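You operate a simulated robot arm through the tools that you are given. There is no shell and no other tool. Be economical: measure what you need, move in short steps, check, and stop when the job is done.

You are at the controls of a simulated robot arm. One attempt, no reset.

TASK
Pack the yellow cup whose number matches the silver case and lock the case.
Fine: turn both case latches open, rest the case lid on the blue table, stand the cup inside, put the lid back on and turn both latches shut. Set down upright: what you pick out.

The check looks at the end state, three seconds after you hand in, the way a careful person would. Anything else that was tipped, shoved, dropped, spilled or broken makes it a failure. Lids that push on must go on centred and level and be pressed home; caps that screw on are set level and turned clockwise until they are tight.

THE ROBOT
A 6-joint arm with a fingered hand on a trunk, on a base that drives. Base frame: it is fixed to the floor where the robot stands at the start and does not move with it; the origin is under the middle of the robot, x ahead of it, y to its left, z up. Units: m, degrees, N and s.
With the tool pointing down near the work surface it reaches from about 0.46 to 0.8 m from the robot's upright axis, wherever it stands. Its first joint turns from -166.0 to 166.0 degrees. Places, roughly: blue table top [0.6, -0.5, 0.8]; inside of the silver case [0.5, -0.2, 0.8]; left case latch [0.5, 0, 0.9]; right case latch [0.5, -0.3, 0.9]. Payload 4 kg.
The tool frame sits at the grasp point between the pads (the TCP): z along the fingers, y along the line on which they close. The tips reach 0.02 m beyond it. Largest opening 0.14 m; the body of the gripper starts 0.054 m behind the TCP. The gripper is a hand of 3 fingers: y runs from the thumb to the fingers, the wrist lies at [0, 0, -0.215] in the tool frame, and closing takes about 1.5 s.
Orientation is that of the tool frame in the base frame, as a unit quaternion [x, y, z, w]. With the fingers straight down and closing along the base's y, the tool's x points along the base's -x, its y along +y and its z along -z.

THE INTERFACE
- The arm moves only by the tool drive_tool. Its argument "series" is a list of rows, each a list of 6 numbers: the shift along the tool's x, y, z in m, then the turn, a rotation vector about the tool's x, y, z in degrees. In form: [[dx, dy, dz, wx, wy, wz], ...]. A call has 1 to 8 rows; each row shifts and turns the commanded pose from where the row before left it, along the tool's axes as they then stand. "hand" is the finger opening in m, from 0 to 0.14, set as the call begins (left out, the last holds). Rows are played at 5 a second. More than 0.05 m and 8.6 degrees between two rows, or a gripper value outside its range, and nothing of the call is played. A pose out of reach is approached as far as the arm can. The call stops where the force on the tool passes 40 N (or 10 N more than at its start, if that is more) or the arm is blocked; 0.2 s more then pass. Each finger travels about 0.045 m/s and halts on what it meets, pressing with about 32 N; the grip force reading is that of the motor and also rises with nothing between the fingers. The clock runs only during rows and for 0.2 s after the last one: add rows that do not move to give the fingers time. The reply holds the time, the measured pose of the TCP, the force on the tool along the base axes, the opening and the grip force, in the units named above and with some noise, with the torque about the TCP (base axes, N m) and any sound that the robot's microphone picked up.
- Cameras (640 x 400 px; columns grow to the right, rows downward): "scene" is now at [0.0629, 0.1569, 1.5536]; the picture's right is [-0.38, -0.92, 0.00], its down [-0.44, 0.18, -0.88] and it looks along [0.81, -0.33, -0.48] (base axes); focal length 214 px, centre (320, 200). "wrist" rides on the gripper at [0.074, -0.043, -0.079] in the tool frame; the picture's right is [0.50, 0.87, 0.00], its down [-0.59, 0.34, -0.73] and it looks along [-0.64, 0.37, 0.68] (tool axes); focal length 275 px, centre (320, 200). There is no depth. A picture from a camera that has moved, and an enlarged one, comes with that camera's place and axes in the base frame and with its lens.
- camera(camera): a new picture of that camera. No time passes.
- move_column(by): slides the trunk up (or, below 0, down) by that many m; the arm and the scene camera ride with it, the base frame stays. It gives what a move gives, with no picture.
- base_move(legs): drives the robot by 1 to 6 legs, each [ahead, left, turn to the left] in m, m and degrees, along the robot's own axes; the way and the turn of a leg run together, so that a leg with both is an arc; at most 1.5 m and 180 degrees a leg. The arm and the cameras ride along, it lands a little off, and it stops where it bumps. It gives what a move gives.
- move_fingers(finger1, finger2, thumb_bend): sets how far each is bent, from 0 (flat) to 1 (curled in); at 0.3 the hand is open as for a grip, at 0.7 the pads meet at the TCP. One left out holds its place. A second passes; each finger stops where it meets its share of the squeeze, and holds until it gets a number again. A gripper value or a shape takes the hand back. It gives what a move gives, with no picture; readings hold the bend of each and the force on the fingers (four entries, about 0 where the hand has none), thumb and palm.
- hand_shape(shape): the hand has 3 fingers and takes this shape, open, in about a second: jaw (thumb against the fingers, like two jaws); tri (thumb and two fingers); tip (a fingertip pinch); poke (one finger out to press); point (the index stretched); flat (the hand flat); cup (the hand cupped); fist (a fist). The gripper value then closes the fingers along that shape, each until it touches; the sizes above hold for jaw. It gives what a move gives, with no picture.
- aim_head(pan, tilt): turns the head with the scene camera to pan (to the left, within 120 degrees either way) and tilt (down, from -29 to 69), counted from straight ahead of the robot. It gives what a move gives.
- enlarge(camera, box): a new picture of the part [left, top, right, bottom] of that camera's present view, enlarged. No time passes.
- close_job(): hands the job in; it is judged then, once.

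Work in short steps. Places have to be worked out from the pictures, the camera data and where the tool is seen: move nearer, look again, correct. Check each grasp and each placing, and mend what went wrong. You have 120 turns and 78 pictures in all, those below and enlarged ones among them. Open the gripper and draw the arm clear of the work before you hand the job in, unless the task says otherwise; then end with one line.

The tools are called after "Request:" by a JSON object that holds its "method" and its "body". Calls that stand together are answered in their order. drive_tool: Moves the arm, as the interface text tells. Its arguments: {"type":"object","properties":{"series":{"type":"array","items":{"type":"array","items":{"type":"number"}}},"hand":{"type":"number"}},"required":["series"]} The other tools are called the same way: move_column (by) slides the trunk up or down; hand_shape (shape) gives the hand a shape; move_fingers (finger1, finger2, thumb_bend) moves the fingers one by one; base_move (legs) drives the base; aim_head (pan, tilt) turns the head that bears the scene camera; camera (camera) takes a picture; enlarge (camera, box) takes an enlarged picture of a part of a camera's view; close_job () hands the job in.

At the start:

```text
t: 0.0
tcp_pos: [0.2982, -0.2453, 1.2776]
tcp_rot: [-0.001, 1.0, 0.0, 0.0]
contact_force: [0.3, 0.2, -0.3]
ft_torque: [-0.04, 0.04, 0.0]
grip_width: 0.1399
grasp_force: 0.0
shape: jaw
bend: [0.3, 0.3, 0.3]
finger forces: [0.0, 0.0, 0.1, 0.0, 0.0, 0.0]
trunk travel left (down, up): [-0.125, 0.465]
robot x, y, heading: [0.0033, 0.0009, 0.2]
head pan, tilt: [-99.0, 68.8]
```

scene: 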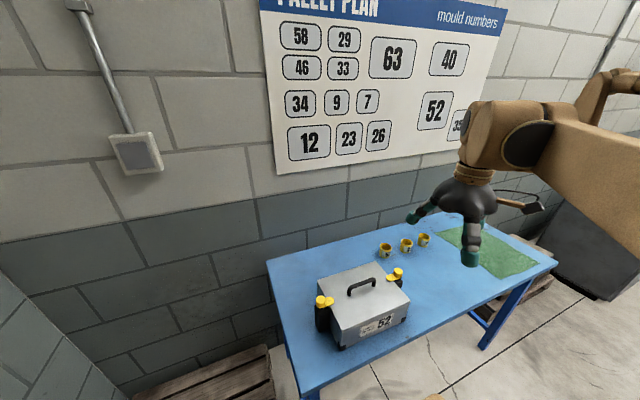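
wrist: 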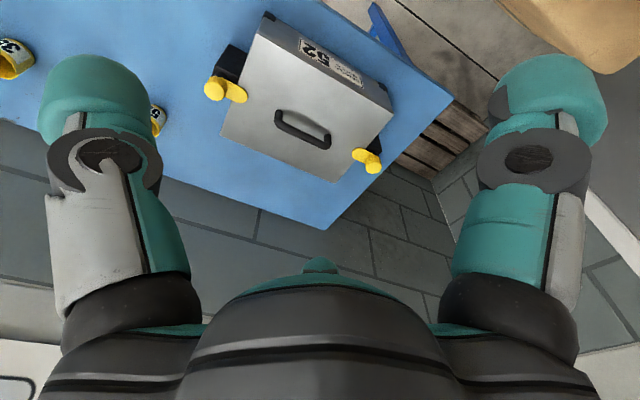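

The case reads 52 and three yellow cups stand behind it. I'll enlarge the cups and the case.

Request:
{"method": "enlarge", "body": {"camera": "scene", "box": [360, 220, 450, 276]}}

Request:
{"method": "enlarge", "body": {"camera": "scene", "box": [300, 250, 428, 360]}}

```text
7.11 times, centred on (405, 248) of scene
camera zoom: at [0.0629, 0.1569, 1.5536], right [-0.38, -0.92, 0.0], down [-0.44, 0.18, -0.88], along [0.81, -0.33, -0.48], focal length 1525 px, centre (-284, -141)
```

zoom: 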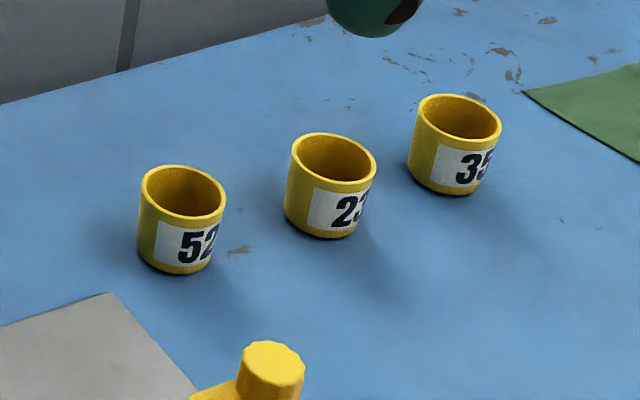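

```text
3.64 times, centred on (364, 305) of scene
camera zoom: at [0.0629, 0.1569, 1.5536], right [-0.38, -0.92, 0.0], down [-0.44, 0.18, -0.88], along [0.81, -0.33, -0.48], focal length 780 px, centre (160, -182)
```

zoom: 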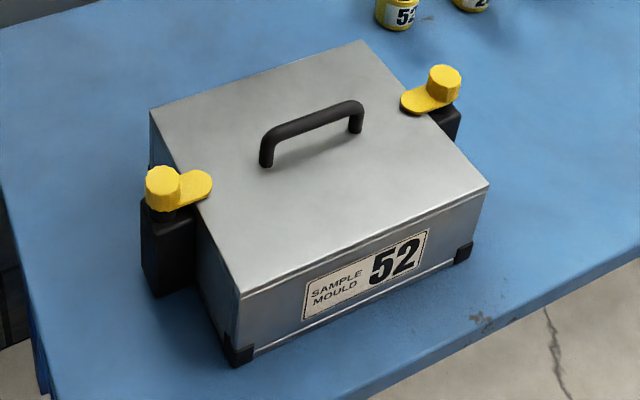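

Cup 52 is at about (0.68,-0.44). I'd like to shift the base to the right so everything is in reach, so first I look to the right at the floor.

Request:
{"method": "aim_head", "body": {"pan": -60, "tilt": 45}}

Request:
{"method": "camera", "body": {"camera": "scene"}}

```text
t: 1.1
tcp_pos: [0.2983, -0.2458, 1.279]
tcp_rot: [0.0, 1.0, 0.0, 0.0]
contact_force: [0.9, -0.3, -0.1]
ft_torque: [0.0, -0.01, 0.0]
grip_width: 0.1397
grasp_force: 0.1
shape: jaw
bend: [0.3, 0.3, 0.3]
finger forces: [0.1, 0.0, 0.0, 0.0, 0.1, 0.1]
trunk travel left (down, up): [-0.125, 0.465]
robot x, y, heading: [0.0023, 0.0013, 0.2]
head pan, tilt: [-60.0, 45.0]
```

```text
73 pictures are left
camera scene: at [0.0628, 0.1578, 1.5518], right [-0.37, -0.93, 0.0], down [-0.46, 0.19, -0.87], along [0.8, -0.32, -0.5], focal length 214 px, centre (320, 200)
```

scene: 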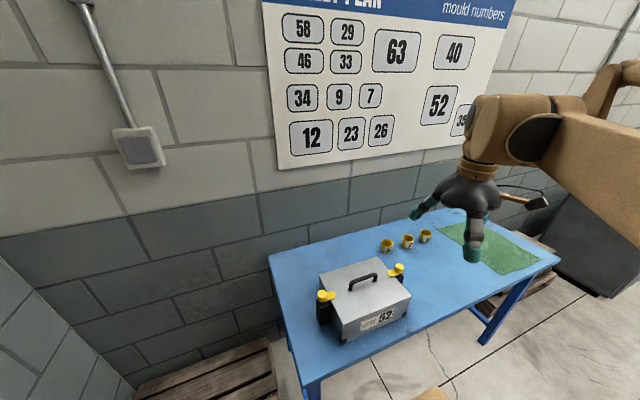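

The head barely turned the view, but the floor ahead of and beside the table is clear. I drive back 0.05 and right 0.3.

Request:
{"method": "base_move", "body": {"legs": [[-0.05, 0, 0], [0, -0.15, 0], [0, -0.15, 0]]}}

Request:
{"method": "camera", "body": {"camera": "scene"}}

Request:
{"method": "camera", "body": {"camera": "wrist"}}

```text
t: 3.9
tcp_pos: [0.2487, -0.5453, 1.2771]
tcp_rot: [0.0, 1.0, 0.0, 0.001]
contact_force: [-0.4, -0.1, -0.1]
ft_torque: [-0.01, 0.03, 0.02]
grip_width: 0.1399
grasp_force: 0.1
shape: jaw
bend: [0.3, 0.3, 0.3]
finger forces: [0.1, 0.1, 0.0, 0.0, 0.0, 0.0]
trunk travel left (down, up): [-0.125, 0.465]
robot x, y, heading: [-0.0503, -0.2984, 0.3]
head pan, tilt: [-60.0, 45.0]
```

```text
72 pictures are left
camera scene: at [0.0096, -0.1341, 1.5362], right [-0.3, -0.95, 0.0], down [-0.62, 0.19, -0.76], along [0.73, -0.23, -0.65], focal length 214 px, centre (320, 200)
```

scene: 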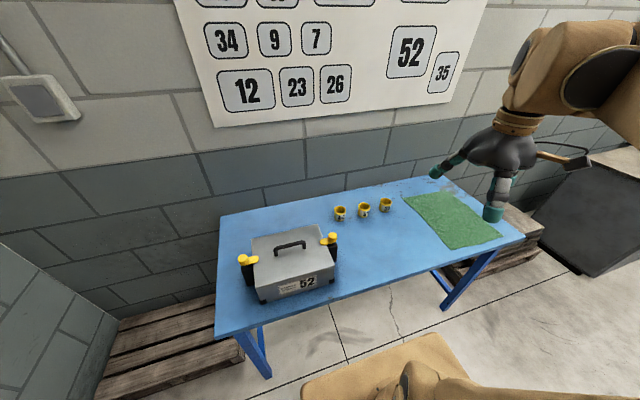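

```text
71 pictures are left
camera wrist: at [0.1759, -0.589, 1.3569], right [-0.5, 0.87, 0.0], down [0.59, 0.34, 0.73], along [0.64, 0.37, -0.68], focal length 275 px, centre (320, 200)
```

wrist: 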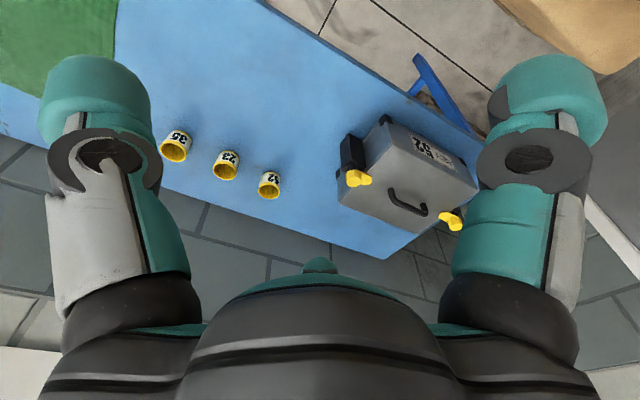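

Now I move the hand above the left latch for a close look.

Request:
{"method": "drive_tool", "body": {"series": [[-0.0178, 0.0409, 0.0115, 0, 0, 0], [-0.0178, 0.0409, 0.0115, 0, 0, 0], [-0.0178, 0.0409, 0.0115, 0, 0, 0], [-0.0178, 0.0409, 0.0115, 0, 0, 0], [-0.0178, 0.0409, 0.0115, 0, 0, 0], [-0.0178, 0.0409, 0.0115, 0, 0, 0], [-0.0178, 0.0409, 0.0115, 0, 0, 0]]}}

Request:
{"method": "camera", "body": {"camera": "wrist"}}

Request:
{"method": "drive_tool", "body": {"series": [[-0.0178, 0.0409, 0.0115, 0, 0, 0], [-0.0178, 0.0409, 0.0115, 0, 0, 0], [-0.0178, 0.0409, 0.0115, 0, 0, 0], [-0.0178, 0.0409, 0.0115, 0, 0, 0], [-0.0178, 0.0409, 0.0115, 0, 0, 0], [-0.0178, 0.0409, 0.0115, 0, 0, 0]]}}

Request:
{"method": "camera", "body": {"camera": "wrist"}}

```text
t: 5.5
tcp_pos: [0.3744, -0.2582, 1.1969]
tcp_rot: [0.0, 1.0, 0.0, 0.0]
contact_force: [0.3, 0.0, 0.1]
ft_torque: [0.0, 0.02, 0.0]
grip_width: 0.1396
grasp_force: 0.0
shape: jaw
bend: [0.3, 0.3, 0.3]
finger forces: [0.0, 0.0, 0.0, 0.0, 0.1, 0.0]
trunk travel left (down, up): [-0.125, 0.465]
robot x, y, heading: [-0.0476, -0.2982, 0.1]
head pan, tilt: [-60.0, 45.0]
```

```text
70 pictures are left
camera wrist: at [0.3017, -0.3008, 1.2763], right [-0.5, 0.87, 0.0], down [0.59, 0.34, 0.73], along [0.64, 0.37, -0.68], focal length 275 px, centre (320, 200)
```

wrist: 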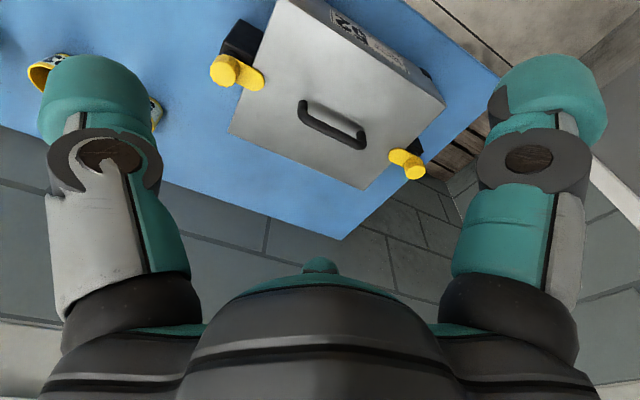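

```text
t: 6.9
tcp_pos: [0.4806, -0.0117, 1.1283]
tcp_rot: [-0.001, 1.0, -0.002, 0.0]
contact_force: [0.3, 0.4, -0.6]
ft_torque: [-0.01, 0.0, -0.06]
grip_width: 0.1399
grasp_force: 0.0
shape: jaw
bend: [0.3, 0.3, 0.3]
finger forces: [0.0, 0.1, 0.1, 0.1, 0.1, 0.0]
trunk travel left (down, up): [-0.125, 0.465]
robot x, y, heading: [-0.0488, -0.2991, 0.1]
head pan, tilt: [-60.0, 45.0]
```

```text
69 pictures are left
camera wrist: at [0.4091, -0.0544, 1.2071], right [-0.5, 0.87, 0.0], down [0.59, 0.34, 0.73], along [0.64, 0.37, -0.68], focal length 275 px, centre (320, 200)
```

wrist: 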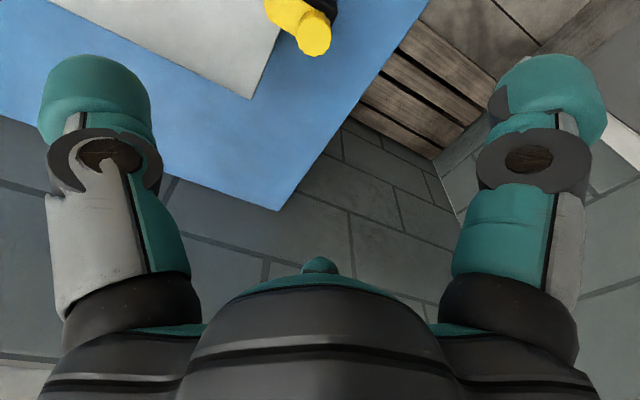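

The knob top triangulates to about (0.487,-0.014,0.921). I take closer scene views of the latches to see the knob heights and lever shapes.

Request:
{"method": "enlarge", "body": {"camera": "scene", "box": [225, 220, 353, 300]}}

Request:
{"method": "enlarge", "body": {"camera": "wrist", "box": [240, 0, 400, 100]}}

```text
5.00 times, centred on (289, 260) of scene
camera zoom: at [-0.0296, -0.1764, 1.5289], right [-0.87, -0.5, 0.0], down [-0.35, 0.61, -0.71], along [0.35, -0.61, -0.71], focal length 1072 px, centre (475, -100)
```

zoom: 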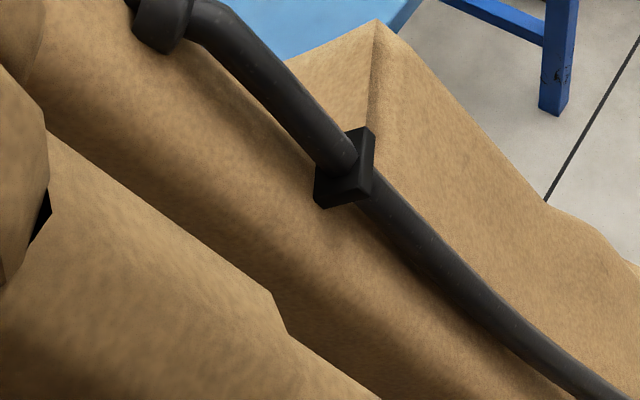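

```text
4.00 times, centred on (320, 50) of wrist
camera zoom: at [0.4091, -0.0544, 1.2071], right [-0.5, 0.87, 0.0], down [0.59, 0.34, 0.73], along [0.64, 0.37, -0.68], focal length 1101 px, centre (320, 800)
```

zoom: 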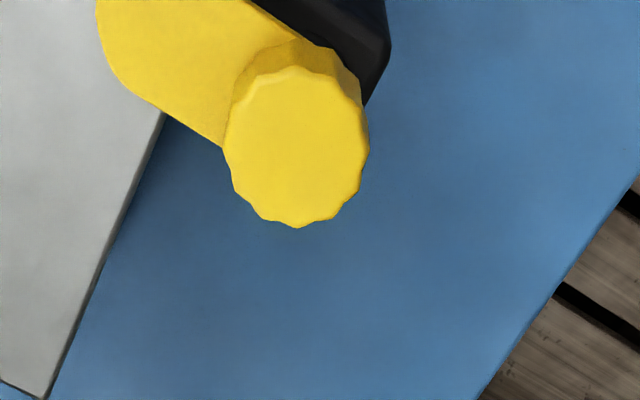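

The head has now caught up; I aim it at the case, and lower the hand to just above the left knob with a smaller opening.

Request:
{"method": "aim_head", "body": {"pan": 5, "tilt": 45}}

Request:
{"method": "drive_tool", "body": {"series": [[-0.0055, -0.004, 0.04, 0, 0, 0], [0, 0, 0.04, 0, 0, 0], [0, 0, 0.04, 0, 0, 0], [0, 0, 0.028, 0, 0, 0], [0, 0, 0, 0, 0, 0], [0, 0, 0, 0, 0, 0]], "hand": 0.08}}

Request:
{"method": "camera", "body": {"camera": "scene"}}

Request:
{"method": "camera", "body": {"camera": "wrist"}}

```text
t: 8.3
tcp_pos: [0.482, -0.0124, 1.1282]
tcp_rot: [-0.001, 1.0, -0.001, -0.001]
contact_force: [-0.4, 0.2, -0.4]
ft_torque: [0.0, 0.0, 0.01]
grip_width: 0.1398
grasp_force: 0.0
shape: jaw
bend: [0.3, 0.3, 0.3]
finger forces: [0.0, 0.0, 0.1, 0.1, 0.0, 0.1]
trunk travel left (down, up): [-0.125, 0.465]
robot x, y, heading: [-0.0499, -0.2966, 0.3]
head pan, tilt: [5.0, 45.0]
```

```text
t: 9.7
tcp_pos: [0.4851, -0.0149, 0.9789]
tcp_rot: [0.0, 1.0, 0.0, 0.0]
contact_force: [-0.6, -0.2, -0.5]
ft_torque: [0.0, 0.04, -0.01]
grip_width: 0.0807
grasp_force: 0.0
shape: jaw
bend: [0.31, 0.31, 0.3]
finger forces: [0.1, 0.0, 0.0, 0.1, 0.0, 0.0]
trunk travel left (down, up): [-0.125, 0.465]
robot x, y, heading: [-0.0483, -0.297, 0.3]
head pan, tilt: [5.0, 45.0]
```

```text
66 pictures are left
camera scene: at [0.0099, -0.0998, 1.529], right [0.09, -1.0, 0.0], down [-0.7, -0.06, -0.71], along [0.7, 0.06, -0.71], focal length 214 px, centre (320, 200)
```

scene: 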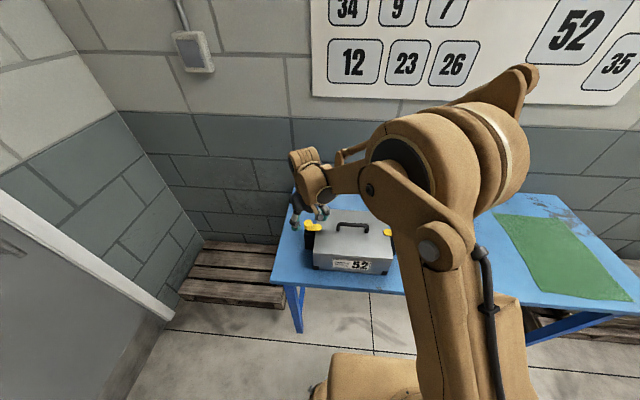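

```text
65 pictures are left
camera wrist: at [0.412, -0.0594, 1.0579], right [-0.5, 0.87, 0.0], down [0.59, 0.34, 0.73], along [0.64, 0.37, -0.68], focal length 275 px, centre (320, 200)
```

wrist: 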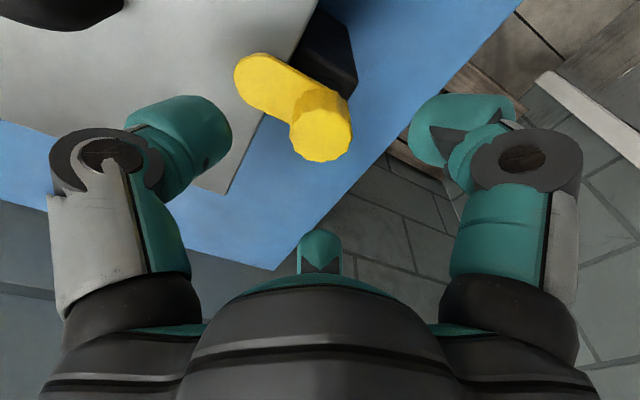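

The knob seems a bit higher than first estimated; I enlarge to refine.

Request:
{"method": "enlarge", "body": {"camera": "wrist", "box": [220, 40, 380, 180]}}

Request:
{"method": "enlarge", "body": {"camera": "scene", "box": [270, 180, 410, 280]}}

```text
2.86 times, centred on (300, 110) of wrist
camera zoom: at [0.412, -0.0594, 1.0579], right [-0.5, 0.87, 0.0], down [0.59, 0.34, 0.73], along [0.64, 0.37, -0.68], focal length 786 px, centre (377, 457)
```

zoom: 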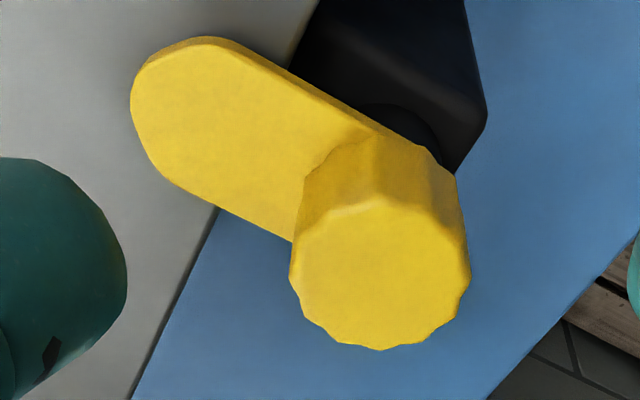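

```text
4.00 times, centred on (340, 230) of scene
camera zoom: at [0.0099, -0.0998, 1.529], right [0.09, -1.0, 0.0], down [-0.7, -0.06, -0.71], along [0.7, 0.06, -0.71], focal length 858 px, centre (240, 80)
```

zoom: 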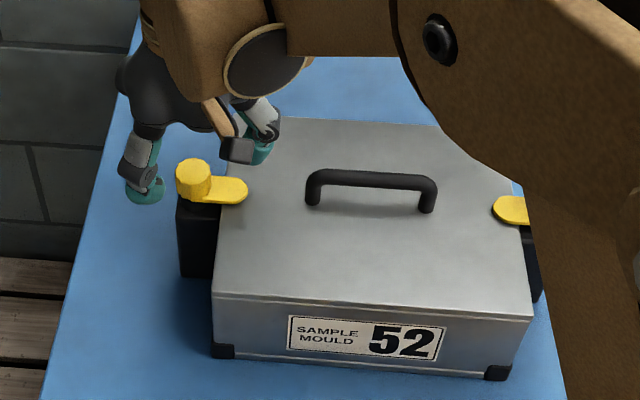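

Estimated knob: centre (0.481,-0.018), top z≈0.937, lever top ≈0.914. I go down to TCP z≈0.94 and close on the knob.

Request:
{"method": "drive_tool", "body": {"series": [[0.004, -0.003, 0.013, 0, 0, 0], [0, 0, 0.013, 0, 0, 0], [0, 0, 0.012, 0, 0, 0]]}}

Request:
{"method": "drive_tool", "body": {"series": [[0, 0, 0, 0, 0, 0], [0, 0, 0, 0, 0, 0], [0, 0, 0, 0, 0, 0], [0, 0, 0, 0, 0, 0], [0, 0, 0, 0, 0, 0], [0, 0, 0, 0, 0, 0]], "hand": 0.01}}

Request:
{"method": "camera", "body": {"camera": "wrist"}}

Request:
{"method": "enlarge", "body": {"camera": "scene", "box": [270, 180, 410, 280]}}

```text
t: 10.5
tcp_pos: [0.4815, -0.0198, 0.941]
tcp_rot: [-0.001, 1.0, 0.0, 0.001]
contact_force: [1.2, -0.5, 0.3]
ft_torque: [0.01, 0.0, -0.02]
grip_width: 0.0805
grasp_force: 0.0
shape: jaw
bend: [0.31, 0.31, 0.3]
finger forces: [0.0, 0.0, 0.0, 0.0, 0.3, 0.0]
trunk travel left (down, up): [-0.125, 0.465]
robot x, y, heading: [-0.0473, -0.2988, 0.2]
head pan, tilt: [5.0, 45.0]
```

```text
t: 11.9
tcp_pos: [0.4803, -0.019, 0.9409]
tcp_rot: [-0.001, 1.0, -0.001, 0.0]
contact_force: [-2.5, -1.7, -7.4]
ft_torque: [-0.7, 0.02, -0.01]
grip_width: 0.0492
grasp_force: 31.7
shape: jaw
bend: [1.0, 0.97, 0.33]
finger forces: [23.9, 23.2, 0.1, 0.1, 30.1, 0.0]
trunk travel left (down, up): [-0.125, 0.465]
robot x, y, heading: [-0.0492, -0.297, 0.2]
head pan, tilt: [5.0, 45.0]
```

```text
62 pictures are left
camera wrist: at [0.4083, -0.0621, 1.0199], right [-0.5, 0.87, 0.0], down [0.59, 0.34, 0.73], along [0.64, 0.37, -0.68], focal length 275 px, centre (320, 200)
```

wrist: 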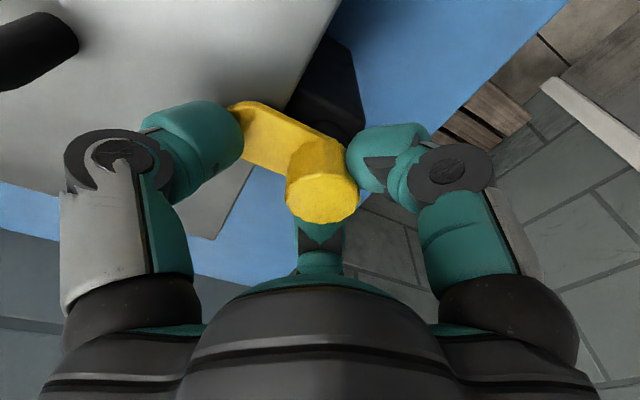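

```text
4.00 times, centred on (340, 230) of scene
camera zoom: at [0.0102, -0.0995, 1.5288], right [0.09, -1.0, 0.0], down [-0.7, -0.06, -0.71], along [0.7, 0.06, -0.71], focal length 858 px, centre (240, 80)
```

zoom: 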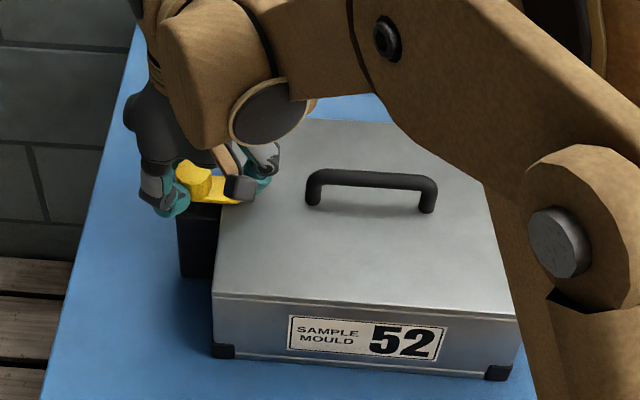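

The thumb met the lever's tip and the fingers the knob: a firm grip along the lever with the TCP on the knob axis. I try a small clockwise twist and see whether it yields.

Request:
{"method": "drive_tool", "body": {"series": [[0, 0, 0, 0, 0, 5], [0, 0, 0, 0, 0, 5], [0, 0, 0, 0, 0, 5]]}}

Request:
{"method": "camera", "body": {"camera": "wrist"}}

```text
t: 12.7
tcp_pos: [0.4802, -0.0166, 0.9422]
tcp_rot: [0.13, 0.992, 0.0, 0.0]
contact_force: [-9.0, 4.5, -14.0]
ft_torque: [-0.29, 0.16, 0.31]
grip_width: 0.0484
grasp_force: 31.8
shape: jaw
bend: [0.99, 0.96, 0.33]
finger forces: [21.2, 28.6, 0.0, 0.0, 24.7, 0.1]
trunk travel left (down, up): [-0.125, 0.465]
robot x, y, heading: [-0.0487, -0.3018, 0.2]
head pan, tilt: [5.0, 45.0]
```

```text
60 pictures are left
camera wrist: at [0.3988, -0.0398, 1.0206], right [-0.26, 0.97, 0.0], down [0.66, 0.18, 0.73], along [0.71, 0.19, -0.68], focal length 275 px, centre (320, 200)
```

wrist: 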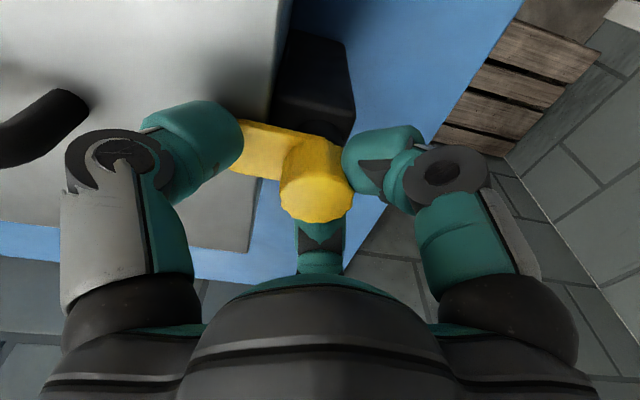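

The lever stayed put and only the hand slid round, so clockwise may be the stop. I twist back and on counterclockwise.

Request:
{"method": "drive_tool", "body": {"series": [[0, 0, 0, 0, 0, -6], [0, 0, 0, 0, 0, -6], [0, 0, 0, 0, 0, -6], [0, 0, 0, 0, 0, -6], [0, 0, 0, 0, 0, -6]]}}

Request:
{"method": "camera", "body": {"camera": "wrist"}}

```text
t: 13.9
tcp_pos: [0.4806, -0.0175, 0.941]
tcp_rot: [-0.132, 0.991, -0.001, 0.001]
contact_force: [-16.8, 7.2, -20.1]
ft_torque: [0.03, 0.13, -0.03]
grip_width: 0.0465
grasp_force: 32.0
shape: jaw
bend: [0.99, 0.96, 0.34]
finger forces: [27.1, 25.5, 0.1, 0.0, 23.7, 0.0]
trunk travel left (down, up): [-0.125, 0.465]
robot x, y, heading: [-0.0486, -0.2977, 0.2]
head pan, tilt: [5.0, 45.0]
```

```text
59 pictures are left
camera wrist: at [0.4212, -0.0793, 1.0214], right [-0.71, 0.7, 0.0], down [0.48, 0.48, 0.73], along [0.52, 0.52, -0.68], focal length 275 px, centre (320, 200)
```

wrist: 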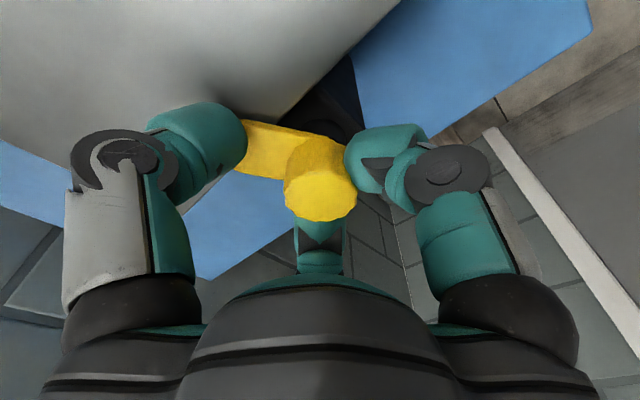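

Counterclockwise moves the lever with the hand. I carry on.

Request:
{"method": "drive_tool", "body": {"series": [[0, 0, 0, 0, 0, -8], [0, 0, 0, 0, 0, -8], [0, 0, 0, 0, 0, -8], [0, 0, 0, 0, 0, -8], [0, 0, 0, 0, 0, -8]]}}

Request:
{"method": "camera", "body": {"camera": "wrist"}}

```text
t: 15.1
tcp_pos: [0.4805, -0.0169, 0.9422]
tcp_rot: [-0.463, 0.887, -0.001, -0.001]
contact_force: [-19.5, 5.6, -21.0]
ft_torque: [0.01, 0.12, -0.02]
grip_width: 0.0461
grasp_force: 32.0
shape: jaw
bend: [0.99, 0.96, 0.34]
finger forces: [25.7, 27.2, 0.1, 0.0, 22.5, 0.1]
trunk travel left (down, up): [-0.125, 0.465]
robot x, y, heading: [-0.0462, -0.2979, -0.1]
head pan, tilt: [5.0, 45.0]
```

```text
58 pictures are left
camera wrist: at [0.4742, -0.1036, 1.0218], right [-1.0, 0.08, 0.0], down [0.06, 0.68, 0.73], along [0.06, 0.73, -0.68], focal length 275 px, centre (320, 200)
```

wrist: 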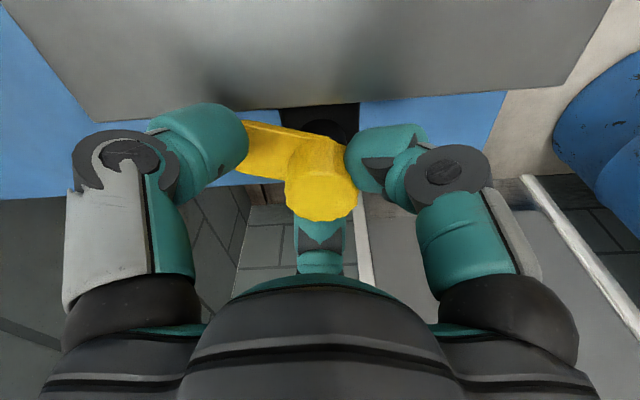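

The lever now points mostly to +x; about 25° more.

Request:
{"method": "drive_tool", "body": {"series": [[0, 0, 0, 0, 0, -6], [0, 0, 0, 0, 0, -6], [0, 0, 0, 0, 0, -6], [0, 0, 0, 0, 0, -6], [0, 0, 0, 0, 0, -6]]}}

Request:
{"method": "camera", "body": {"camera": "wrist"}}

```text
t: 16.3
tcp_pos: [0.4792, -0.0158, 0.9427]
tcp_rot: [-0.678, 0.735, -0.002, 0.0]
contact_force: [-29.1, 11.4, -14.3]
ft_torque: [0.12, 0.17, -0.57]
grip_width: 0.0386
grasp_force: 31.8
shape: jaw
bend: [0.49, 0.96, 0.43]
finger forces: [30.5, 21.5, 0.0, 0.1, 3.2, 0.0]
trunk travel left (down, up): [-0.125, 0.465]
robot x, y, heading: [-0.0519, -0.2977, 0.3]
head pan, tilt: [5.0, 45.0]
```

```text
57 pictures are left
camera wrist: at [0.5167, -0.0942, 1.0224], right [-0.9, -0.43, 0.0], down [-0.29, 0.61, 0.73], along [-0.31, 0.66, -0.68], focal length 275 px, centre (320, 200)
```

wrist: 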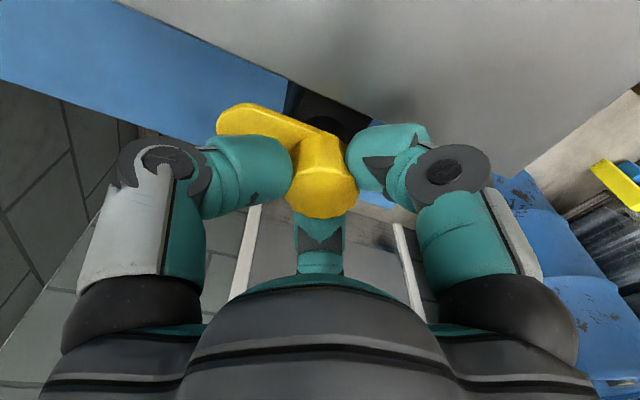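

The lever is now parallel to the case side, at its stop: open. I release and rise.

Request:
{"method": "drive_tool", "body": {"series": [[0, 0, 0, 0, 0, 0], [0, 0, 0, 0, 0, 0], [0, 0, 0, 0, 0, 0], [0, 0, 0, 0, 0, 0], [0, 0, -0.04, 0, 0, 0], [0, 0, -0.04, 0, 0, 0], [0, 0, -0.04, 0, 0, 0]], "hand": 0.08}}

Request:
{"method": "enlarge", "body": {"camera": "scene", "box": [270, 180, 410, 280]}}

```text
t: 17.9
tcp_pos: [0.4789, -0.0175, 1.0641]
tcp_rot: [-0.676, 0.737, 0.0, 0.0]
contact_force: [-0.1, -0.6, 0.2]
ft_torque: [0.01, 0.01, -0.02]
grip_width: 0.0793
grasp_force: 0.1
shape: jaw
bend: [0.31, 0.31, 0.3]
finger forces: [0.0, 0.0, 0.0, 0.1, 0.1, 0.0]
trunk travel left (down, up): [-0.125, 0.465]
robot x, y, heading: [-0.0494, -0.298, 0.0]
head pan, tilt: [5.0, 45.0]
```

```text
4.00 times, centred on (340, 230) of scene
camera zoom: at [0.0094, -0.1001, 1.529], right [0.09, -1.0, 0.0], down [-0.7, -0.06, -0.71], along [0.7, 0.06, -0.71], focal length 858 px, centre (240, 80)
```

zoom: 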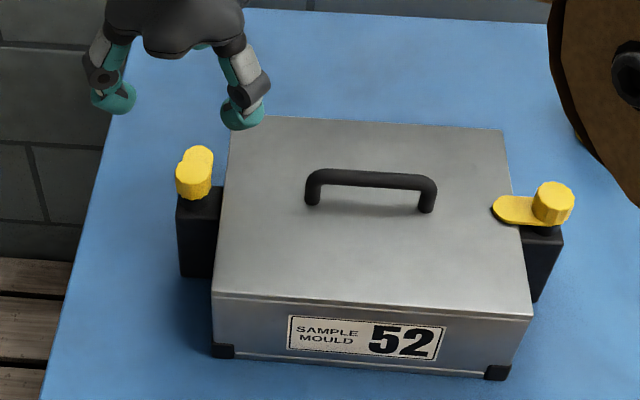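

Left latch is open. Now turn the hand back to yaw 0 and move above the right knob, around (0.483,-0.329).

Request:
{"method": "drive_tool", "body": {"series": [[0, 0, -0.01, 0, 0, 8.5], [0, 0, -0.01, 0, 0, 8.5], [0, 0, -0.01, 0, 0, 8.5], [0, 0, -0.01, 0, 0, 8.5], [0, 0, -0.01, 0, 0, 8.5], [0, 0, 0, 0, 0, 8.5], [0, 0, 0, 0, 0, 8.5], [0, 0, 0, 0, 0, 8.5]]}}

Request:
{"method": "drive_tool", "body": {"series": [[0, 0, 0, 0, 0, 8.5], [0, 0, 0, 0, 0, 8.5], [0, -0.045, 0, 0, 0, 0], [0, -0.045, 0, 0, 0, 0], [0, -0.045, 0, 0, 0, 0], [0, -0.045, 0, 0, 0, 0], [0, -0.045, 0, 0, 0, 0], [0, -0.045, 0, 0, 0, 0]]}}

Request:
{"method": "drive_tool", "body": {"series": [[-0.003, -0.041, 0.0, 0, 0, 0], [0, 0, 0.045, 0, 0, 0], [0, 0, 0.045, 0, 0, 0], [0, 0, 0.04, 0, 0, 0]]}}

Request:
{"method": "enlarge", "body": {"camera": "wrist", "box": [160, 0, 480, 200]}}

```text
t: 19.7
tcp_pos: [0.481, -0.0195, 1.1111]
tcp_rot: [-0.147, 0.989, 0.0, 0.0]
contact_force: [0.8, -0.4, -0.5]
ft_torque: [0.0, 0.0, 0.04]
grip_width: 0.0795
grasp_force: 0.0
shape: jaw
bend: [0.31, 0.31, 0.3]
finger forces: [0.0, 0.0, 0.0, 0.0, 0.1, 0.1]
trunk travel left (down, up): [-0.125, 0.465]
robot x, y, heading: [-0.0479, -0.2972, 0.0]
head pan, tilt: [5.0, 45.0]
```

```text
t: 21.5
tcp_pos: [0.4817, -0.2894, 1.1105]
tcp_rot: [-0.001, 1.0, 0.0, 0.0]
contact_force: [-0.2, -0.1, 0.8]
ft_torque: [0.0, 0.03, 0.01]
grip_width: 0.0796
grasp_force: 0.1
shape: jaw
bend: [0.31, 0.31, 0.3]
finger forces: [0.0, 0.0, 0.1, 0.0, 0.1, 0.0]
trunk travel left (down, up): [-0.125, 0.465]
robot x, y, heading: [-0.0449, -0.299, -0.1]
head pan, tilt: [5.0, 45.0]
```

```text
t: 22.5
tcp_pos: [0.4848, -0.3291, 0.9821]
tcp_rot: [-0.001, 1.0, -0.001, -0.001]
contact_force: [0.1, -0.1, -0.3]
ft_torque: [-0.01, -0.01, 0.04]
grip_width: 0.0795
grasp_force: 0.0
shape: jaw
bend: [0.31, 0.31, 0.3]
finger forces: [0.1, 0.0, 0.0, 0.0, 0.2, 0.0]
trunk travel left (down, up): [-0.125, 0.465]
robot x, y, heading: [-0.0493, -0.3003, -0.0]
head pan, tilt: [5.0, 45.0]
```

```text
2.00 times, centred on (320, 100) of wrist
camera zoom: at [0.4121, -0.3726, 1.06], right [-0.5, 0.87, 0.0], down [0.59, 0.34, 0.73], along [0.64, 0.37, -0.68], focal length 551 px, centre (320, 400)
```

zoom: 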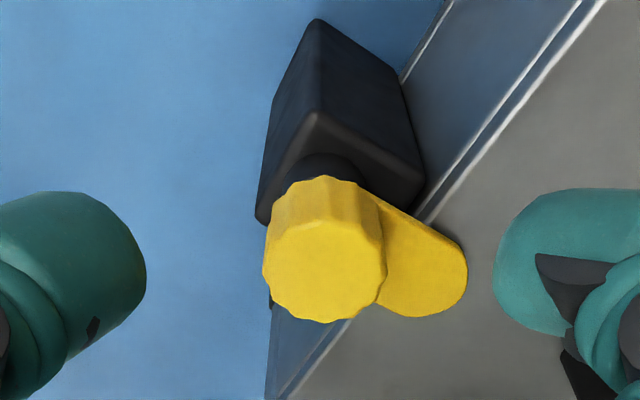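

Right knob at about (0.481,-0.331). I lower, close, and twist a little clockwise (mirror of the left).

Request:
{"method": "drive_tool", "body": {"series": [[0.0035, -0.002, 0.014, 0, 0, 0], [0, 0, 0.014, 0, 0, 0], [0, 0, 0.013, 0, 0, 0]]}}

Request:
{"method": "drive_tool", "body": {"series": [[0, 0, 0, 0, 0, 0], [0, 0, 0, 0, 0, 0], [0, 0, 0, 0, 0, 0], [0, 0, 0, 0, 0, 0], [0, 0, 0, 0, 0, 0], [0, 0, 0, 0, 0, 0]], "hand": 0.01}}

Request:
{"method": "drive_tool", "body": {"series": [[0, 0, 0, 0, 0, 6], [0, 0, 0, 0, 0, 6], [0, 0, 0, 0, 0, 6], [0, 0, 0, 0, 0, 6]]}}

Request:
{"method": "enlarge", "body": {"camera": "wrist", "box": [160, 40, 480, 240]}}

```text
t: 23.3
tcp_pos: [0.4805, -0.3321, 0.9405]
tcp_rot: [-0.001, 1.0, 0.0, 0.0]
contact_force: [-0.7, -0.1, 0.3]
ft_torque: [0.0, -0.03, 0.02]
grip_width: 0.0797
grasp_force: 0.0
shape: jaw
bend: [0.31, 0.31, 0.3]
finger forces: [0.1, 0.1, 0.1, 0.0, 0.0, 0.0]
trunk travel left (down, up): [-0.125, 0.465]
robot x, y, heading: [-0.052, -0.2969, 0.2]
head pan, tilt: [5.0, 45.0]
```

```text
t: 24.7
tcp_pos: [0.4811, -0.3323, 0.941]
tcp_rot: [-0.001, 1.0, -0.001, 0.0]
contact_force: [-2.2, -0.4, -8.1]
ft_torque: [0.06, 0.14, 0.09]
grip_width: 0.0249
grasp_force: 32.0
shape: jaw
bend: [0.5, 0.51, 0.51]
finger forces: [27.3, 25.2, 0.0, 0.0, 25.1, 0.0]
trunk travel left (down, up): [-0.125, 0.465]
robot x, y, heading: [-0.0499, -0.2984, 0.0]
head pan, tilt: [5.0, 45.0]
```

```text
t: 25.7
tcp_pos: [0.4757, -0.3368, 0.9426]
tcp_rot: [0.2, 0.98, -0.002, -0.003]
contact_force: [-13.7, -7.1, 6.5]
ft_torque: [0.31, 0.73, 1.13]
grip_width: 0.0229
grasp_force: 32.1
shape: jaw
bend: [0.5, 0.49, 0.54]
finger forces: [46.2, 32.3, 0.0, 0.0, 19.3, 0.0]
trunk travel left (down, up): [-0.125, 0.465]
robot x, y, heading: [-0.048, -0.2979, -0.3]
head pan, tilt: [5.0, 45.0]
stopped in row 4: the force on the tool passed its limit at 42 N (the readings are from after the stop); the commanded pose is now the measured one
```

```text
2.00 times, centred on (320, 140) of wrist
camera zoom: at [0.3925, -0.3461, 1.0222], right [-0.12, 0.99, 0.0], down [0.68, 0.08, 0.73], along [0.73, 0.09, -0.68], focal length 551 px, centre (320, 320)
```

zoom: 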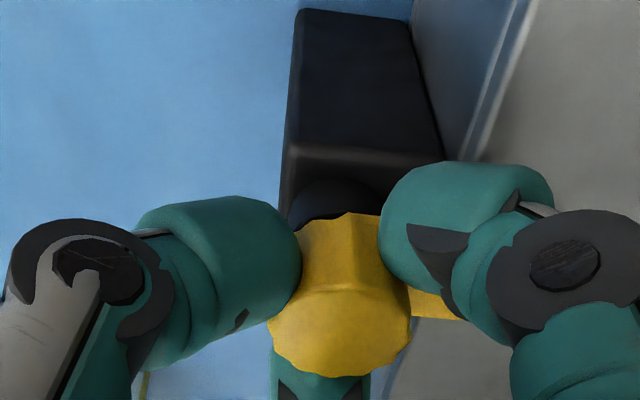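

Clockwise is a hard stop here, so this one also opens counterclockwise. I turn that way.

Request:
{"method": "drive_tool", "body": {"series": [[0, 0, 0, 0, 0, -6], [-0.003, 0.003, 0, 0, 0, -6], [-0.0, 0.0, 0, 0, 0, -6], [0, 0, 0, 0, 0, -6], [0, 0, 0, 0, 0, -6], [0, 0, 0, 0, 0, -6], [0, 0, 0, 0, 0, -6]]}}

Request:
{"method": "enlarge", "body": {"camera": "wrist", "box": [160, 40, 480, 240]}}

```text
t: 27.3
tcp_pos: [0.4829, -0.3343, 0.9423]
tcp_rot: [-0.163, 0.987, 0.0, -0.001]
contact_force: [-8.3, -29.0, 2.8]
ft_torque: [-0.37, 0.59, 0.09]
grip_width: 0.0235
grasp_force: 31.7
shape: jaw
bend: [0.5, 0.5, 0.53]
finger forces: [34.5, 29.2, 0.0, 0.0, 26.7, 0.1]
trunk travel left (down, up): [-0.125, 0.465]
robot x, y, heading: [-0.0472, -0.3019, -0.2]
head pan, tilt: [5.0, 45.0]
```

```text
2.00 times, centred on (320, 140) of wrist
camera zoom: at [0.4273, -0.4002, 1.0214], right [-0.75, 0.66, 0.0], down [0.45, 0.51, 0.73], along [0.48, 0.55, -0.68], focal length 551 px, centre (320, 320)
```

zoom: 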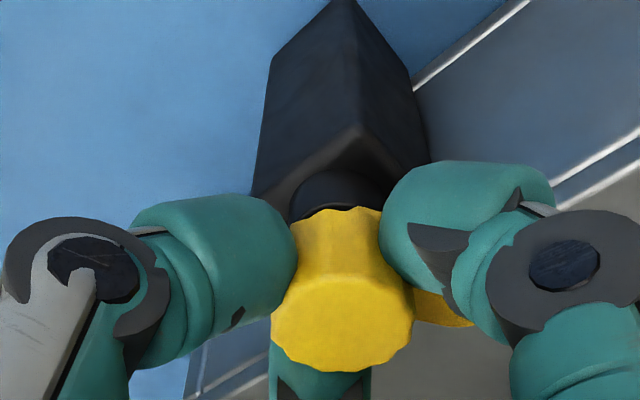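

It turns with the hand. I carry on counterclockwise with a small recentering.

Request:
{"method": "drive_tool", "body": {"series": [[-0.0007, 0.0019, 0, 0, 0, -4], [0, 0, 0, 0, 0, -8], [0, 0, 0, 0, 0, -8], [0, 0, 0, 0, 0, -8], [0, 0, 0, 0, 0, -8]]}}

Request:
{"method": "enlarge", "body": {"camera": "wrist", "box": [160, 40, 480, 240]}}

```text
t: 28.0
tcp_pos: [0.4829, -0.3348, 0.9421]
tcp_rot: [-0.302, 0.953, -0.003, -0.002]
contact_force: [3.1, -13.3, 8.1]
ft_torque: [-0.22, 0.33, 0.01]
grip_width: 0.0239
grasp_force: 32.2
shape: jaw
bend: [0.5, 0.5, 0.53]
finger forces: [30.6, 33.8, 0.0, 0.0, 24.6, 0.0]
trunk travel left (down, up): [-0.125, 0.465]
robot x, y, heading: [-0.0519, -0.3008, 0.1]
head pan, tilt: [5.0, 45.0]
stopped in row 3: the force on the tool passed its limit at 40 N (the readings are from after the stop); the commanded pose is now the measured one
```

```text
2.00 times, centred on (320, 140) of wrist
camera zoom: at [0.4487, -0.4125, 1.0213], right [-0.91, 0.42, 0.0], down [0.29, 0.62, 0.73], along [0.31, 0.66, -0.68], focal length 551 px, centre (320, 320)
```

zoom: 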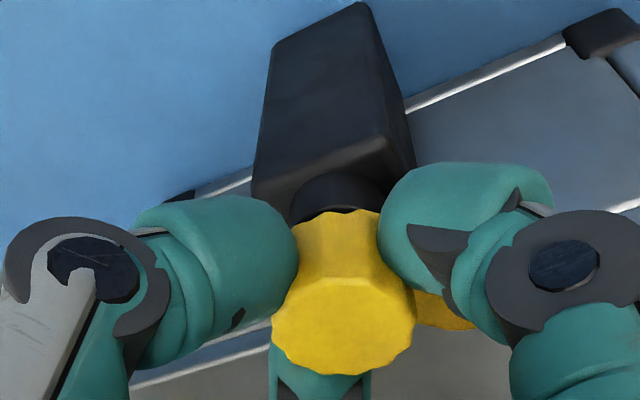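

Force arose from my shift to +y; I now rotate purely, with a touch of -y.

Request:
{"method": "drive_tool", "body": {"series": [[0.0005, -0.001, 0, 0, 0, -6], [0, 0, 0, 0, 0, -7], [0, 0, 0, 0, 0, -7], [0, 0, 0, 0, 0, -7], [0, 0, 0, 0, 0, -7]]}}

Request:
{"method": "enlarge", "body": {"camera": "wrist", "box": [160, 40, 480, 240]}}

```text
t: 29.2
tcp_pos: [0.4833, -0.3325, 0.9414]
tcp_rot: [-0.569, 0.822, -0.002, -0.002]
contact_force: [16.8, -5.3, 17.3]
ft_torque: [-0.27, 0.12, 0.0]
grip_width: 0.024
grasp_force: 32.1
shape: jaw
bend: [0.5, 0.5, 0.53]
finger forces: [31.3, 36.6, 0.0, 0.0, 27.6, 0.0]
trunk travel left (down, up): [-0.125, 0.465]
robot x, y, heading: [-0.0487, -0.2983, -0.2]
head pan, tilt: [5.0, 45.0]
```

```text
2.00 times, centred on (320, 140) of wrist
camera zoom: at [0.5004, -0.417, 1.0207], right [-0.99, -0.16, 0.0], down [-0.11, 0.67, 0.73], along [-0.12, 0.72, -0.68], focal length 551 px, centre (320, 320)
```

zoom: 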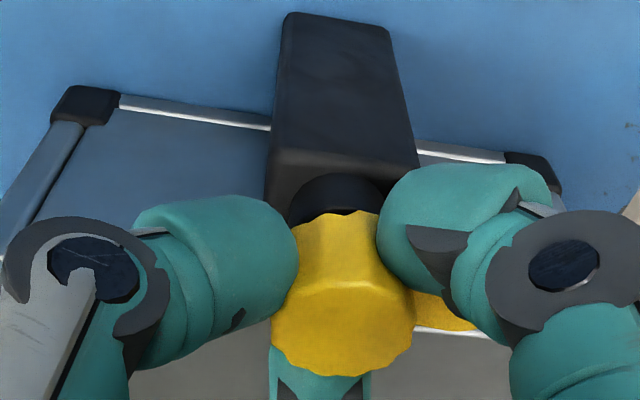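

Yaw is about -69°. I continue in small steps to the stop.

Request:
{"method": "drive_tool", "body": {"series": [[0.001, 0, 0, 0, 0, -5], [0, 0, 0, 0, 0, -5], [0, 0, 0, 0, 0, -5], [0, 0, 0, 0, 0, -5], [0, 0, 0, 0, 0, -5]]}}

Request:
{"method": "enlarge", "body": {"camera": "wrist", "box": [160, 40, 480, 240]}}

Request:
{"method": "enlarge", "body": {"camera": "scene", "box": [270, 180, 410, 280]}}

```text
t: 30.1
tcp_pos: [0.4857, -0.3291, 0.9408]
tcp_rot: [-0.641, 0.767, -0.008, -0.007]
contact_force: [7.1, -12.6, 4.2]
ft_torque: [-0.33, 0.06, 0.1]
grip_width: 0.0236
grasp_force: 31.7
shape: jaw
bend: [0.49, 0.97, 0.53]
finger forces: [34.8, 31.7, 0.1, 0.1, 23.9, 0.0]
out of reach, approached as far as the arm can: row 3, 4
trunk travel left (down, up): [-0.125, 0.465]
robot x, y, heading: [-0.0491, -0.3011, -0.0]
head pan, tilt: [5.0, 45.0]
stopped in row 4: the force on the tool passed its limit at 47 N (the readings are from after the stop); the commanded pose is now the measured one
```

```text
2.00 times, centred on (320, 140) of wrist
camera zoom: at [0.5158, -0.4089, 1.0217], right [-0.94, -0.34, 0.01], down [-0.23, 0.65, 0.72], along [-0.25, 0.68, -0.69], focal length 551 px, centre (320, 320)
```

zoom: 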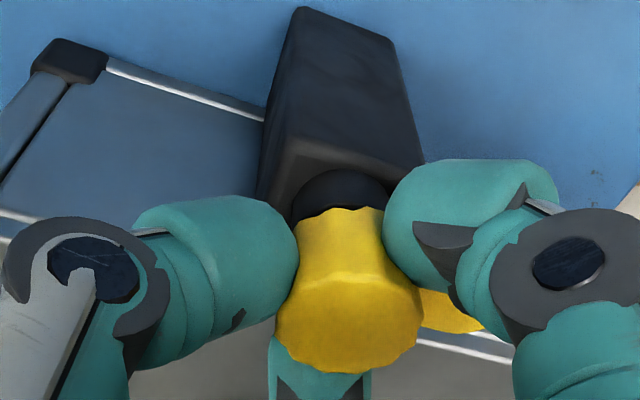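

```text
4.00 times, centred on (340, 230) of scene
camera zoom: at [0.0119, -0.1011, 1.5288], right [0.08, -1.0, 0.0], down [-0.71, -0.06, -0.71], along [0.7, 0.06, -0.71], focal length 858 px, centre (240, 80)
```

zoom: 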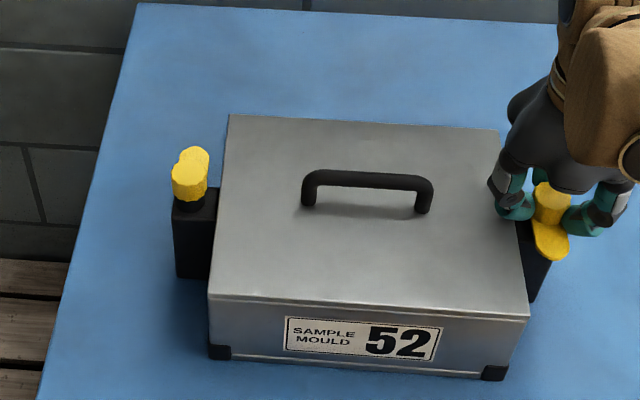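

The lever is nearly along -x, perhaps 10–15° short, and the wrist runs out. I release, rise and look.

Request:
{"method": "drive_tool", "body": {"series": [[0, 0, 0, 0, 0, 0], [0, 0, 0, 0, 0, 0], [0, 0, 0, 0, 0, 0], [0, 0, 0, 0, 0, 0], [0, 0, -0.04, 0, 0, 0], [0, 0, -0.04, 0, 0, 0], [0, 0, -0.04, 0, 0, 0]], "hand": 0.08}}

Request:
{"method": "enlarge", "body": {"camera": "scene", "box": [270, 180, 410, 280]}}

Request:
{"method": "camera", "body": {"camera": "wrist"}}

```text
t: 31.8
tcp_pos: [0.4833, -0.3265, 1.0618]
tcp_rot: [-0.642, 0.767, -0.006, -0.006]
contact_force: [-0.7, -0.1, 0.6]
ft_torque: [0.02, 0.01, -0.02]
grip_width: 0.0796
grasp_force: 0.0
shape: jaw
bend: [0.31, 0.31, 0.3]
finger forces: [0.0, 0.0, 0.1, 0.0, 0.0, 0.1]
trunk travel left (down, up): [-0.125, 0.465]
robot x, y, heading: [-0.0494, -0.3001, -0.4]
head pan, tilt: [5.0, 45.0]
```

```text
4.00 times, centred on (340, 230) of scene
camera zoom: at [0.0099, -0.1006, 1.529], right [0.08, -1.0, 0.0], down [-0.7, -0.06, -0.71], along [0.7, 0.06, -0.71], focal length 858 px, centre (240, 80)
```

zoom: 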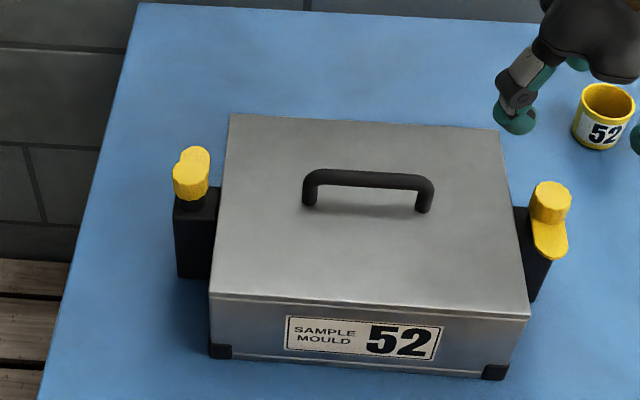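

```text
47 pictures are left
camera wrist: at [0.5146, -0.4056, 1.1422], right [-0.94, -0.34, 0.01], down [-0.23, 0.65, 0.72], along [-0.25, 0.68, -0.69], focal length 275 px, centre (320, 200)
```

wrist: 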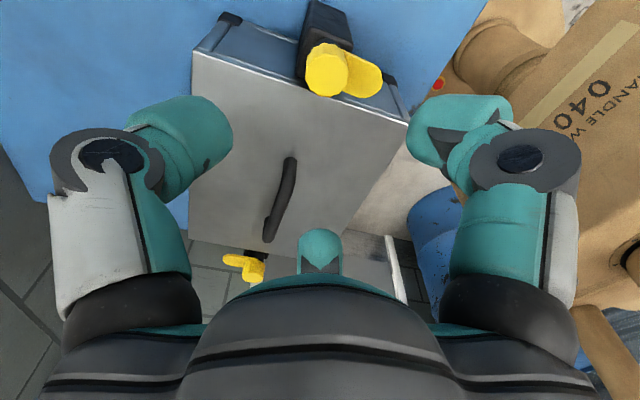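

The right latch looks open (within a few degrees). Now I level the hand and turn it the other way to yaw for gripping the handle (closing along x).

Request:
{"method": "drive_tool", "body": {"series": [[0, 0, -0.01, 0, -1.0, 0], [0, 0, -0.01, 0, 0, 8.5], [0, 0, -0.01, 0, 0, 8.5], [0, 0, -0.01, 0, 0, 8.5], [0, 0, 0, 0, 0, 8.5], [0, 0, 0, 0, 0, 8.5], [0, 0, 0, 0, 0, 8.5], [0, 0, 0, 0, 0, 8.5]]}}

Request:
{"method": "drive_tool", "body": {"series": [[0, 0, 0, 0, 0, 8.5], [0, 0, 0, 0, 0, 8.5], [0, 0, 0, 0, 0, 8.5], [0, 0, 0, 0, 0, 8.5], [0, 0, 0, 0, 0, 8.5], [0, 0, 0, 0, 0, 8.5], [0, 0, 0, 0, 0, 8.5], [0, 0, 0, 0, 0, 8.5]]}}

Request:
{"method": "drive_tool", "body": {"series": [[0, 0, 0, 0, 0, 8.5], [0, 0, 0, 0, 0, 8.5], [0, 0, 0, 0, 0, 8.5], [0, 0, 0, 0, 0, 8.5], [0, 0, 0, 0, 0, 8.5]]}}

```text
t: 33.5
tcp_pos: [0.4841, -0.3256, 1.1011]
tcp_rot: [-0.175, 0.985, -0.001, 0.001]
contact_force: [0.8, -0.5, -0.1]
ft_torque: [0.01, 0.05, -0.01]
grip_width: 0.0797
grasp_force: 0.0
shape: jaw
bend: [0.31, 0.31, 0.3]
finger forces: [0.0, 0.1, 0.0, 0.0, 0.1, 0.1]
trunk travel left (down, up): [-0.125, 0.465]
robot x, y, heading: [-0.0514, -0.3014, -0.2]
head pan, tilt: [5.0, 45.0]
```

```text
t: 35.4
tcp_pos: [0.484, -0.3246, 1.1011]
tcp_rot: [0.405, 0.914, 0.0, 0.001]
contact_force: [-0.9, 0.3, 0.1]
ft_torque: [-0.01, 0.0, -0.01]
grip_width: 0.0795
grasp_force: 0.0
shape: jaw
bend: [0.31, 0.31, 0.3]
finger forces: [0.0, 0.1, 0.0, 0.0, 0.0, 0.1]
trunk travel left (down, up): [-0.125, 0.465]
robot x, y, heading: [-0.0502, -0.302, -0.1]
head pan, tilt: [5.0, 45.0]
```

```text
t: 36.5
tcp_pos: [0.4838, -0.3248, 1.1001]
tcp_rot: [0.709, 0.705, 0.0, 0.001]
contact_force: [-0.6, 0.0, -1.0]
ft_torque: [0.03, -0.02, 0.0]
grip_width: 0.0793
grasp_force: 0.0
shape: jaw
bend: [0.31, 0.31, 0.3]
finger forces: [0.0, 0.0, 0.0, 0.0, 0.0, 0.0]
trunk travel left (down, up): [-0.125, 0.465]
robot x, y, heading: [-0.0518, -0.2995, -0.3]
head pan, tilt: [5.0, 45.0]
```

Yaw reached. Now I move above the handle and look.

Request:
{"method": "drive_tool", "body": {"series": [[0.04, -0.003, 0, 0, 0, 0], [0.04, 0, 0, 0, 0, 0], [0.04, 0, 0.02, 0, 0, 0], [0.029, 0, 0.03, 0, 0, 0], [0, 0, 0.045, 0, 0, 0], [0, 0, 0, 0, 0, 0]]}}

Request:
{"method": "camera", "body": {"camera": "wrist"}}

Request:
{"method": "enlarge", "body": {"camera": "scene", "box": [270, 180, 410, 280]}}

```text
t: 38.0
tcp_pos: [0.4809, -0.173, 1.0054]
tcp_rot: [0.708, 0.706, 0.001, 0.001]
contact_force: [-0.6, 0.1, -0.7]
ft_torque: [-0.01, 0.0, -0.04]
grip_width: 0.0798
grasp_force: 0.1
shape: jaw
bend: [0.31, 0.31, 0.3]
finger forces: [0.0, 0.1, 0.0, 0.1, 0.0, 0.0]
trunk travel left (down, up): [-0.125, 0.465]
robot x, y, heading: [-0.0511, -0.2971, -0.3]
head pan, tilt: [5.0, 45.0]
```

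```text
46 pictures are left
camera wrist: at [0.4393, -0.1, 1.0847], right [0.87, 0.5, 0.0], down [0.34, -0.59, 0.74], along [0.37, -0.64, -0.68], focal length 275 px, centre (320, 200)
```

wrist: 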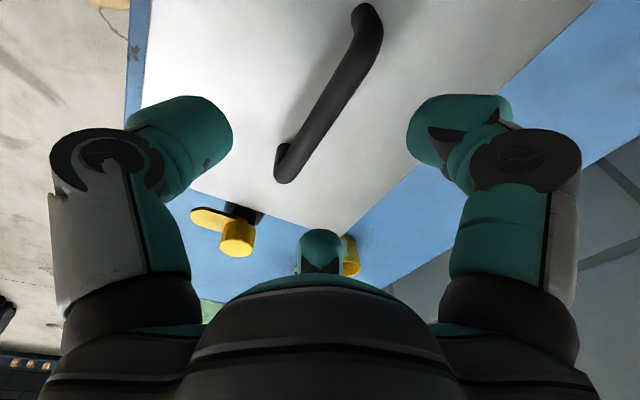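

```text
4.00 times, centred on (340, 230) of scene
camera zoom: at [0.0103, -0.1006, 1.529], right [0.08, -1.0, 0.0], down [-0.7, -0.06, -0.71], along [0.7, 0.06, -0.71], focal length 858 px, centre (240, 80)
```

zoom: 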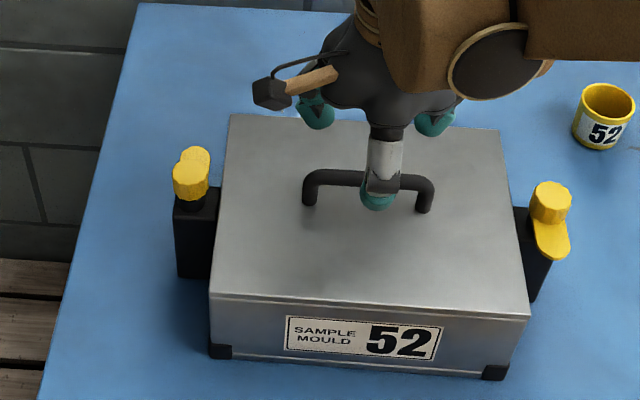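

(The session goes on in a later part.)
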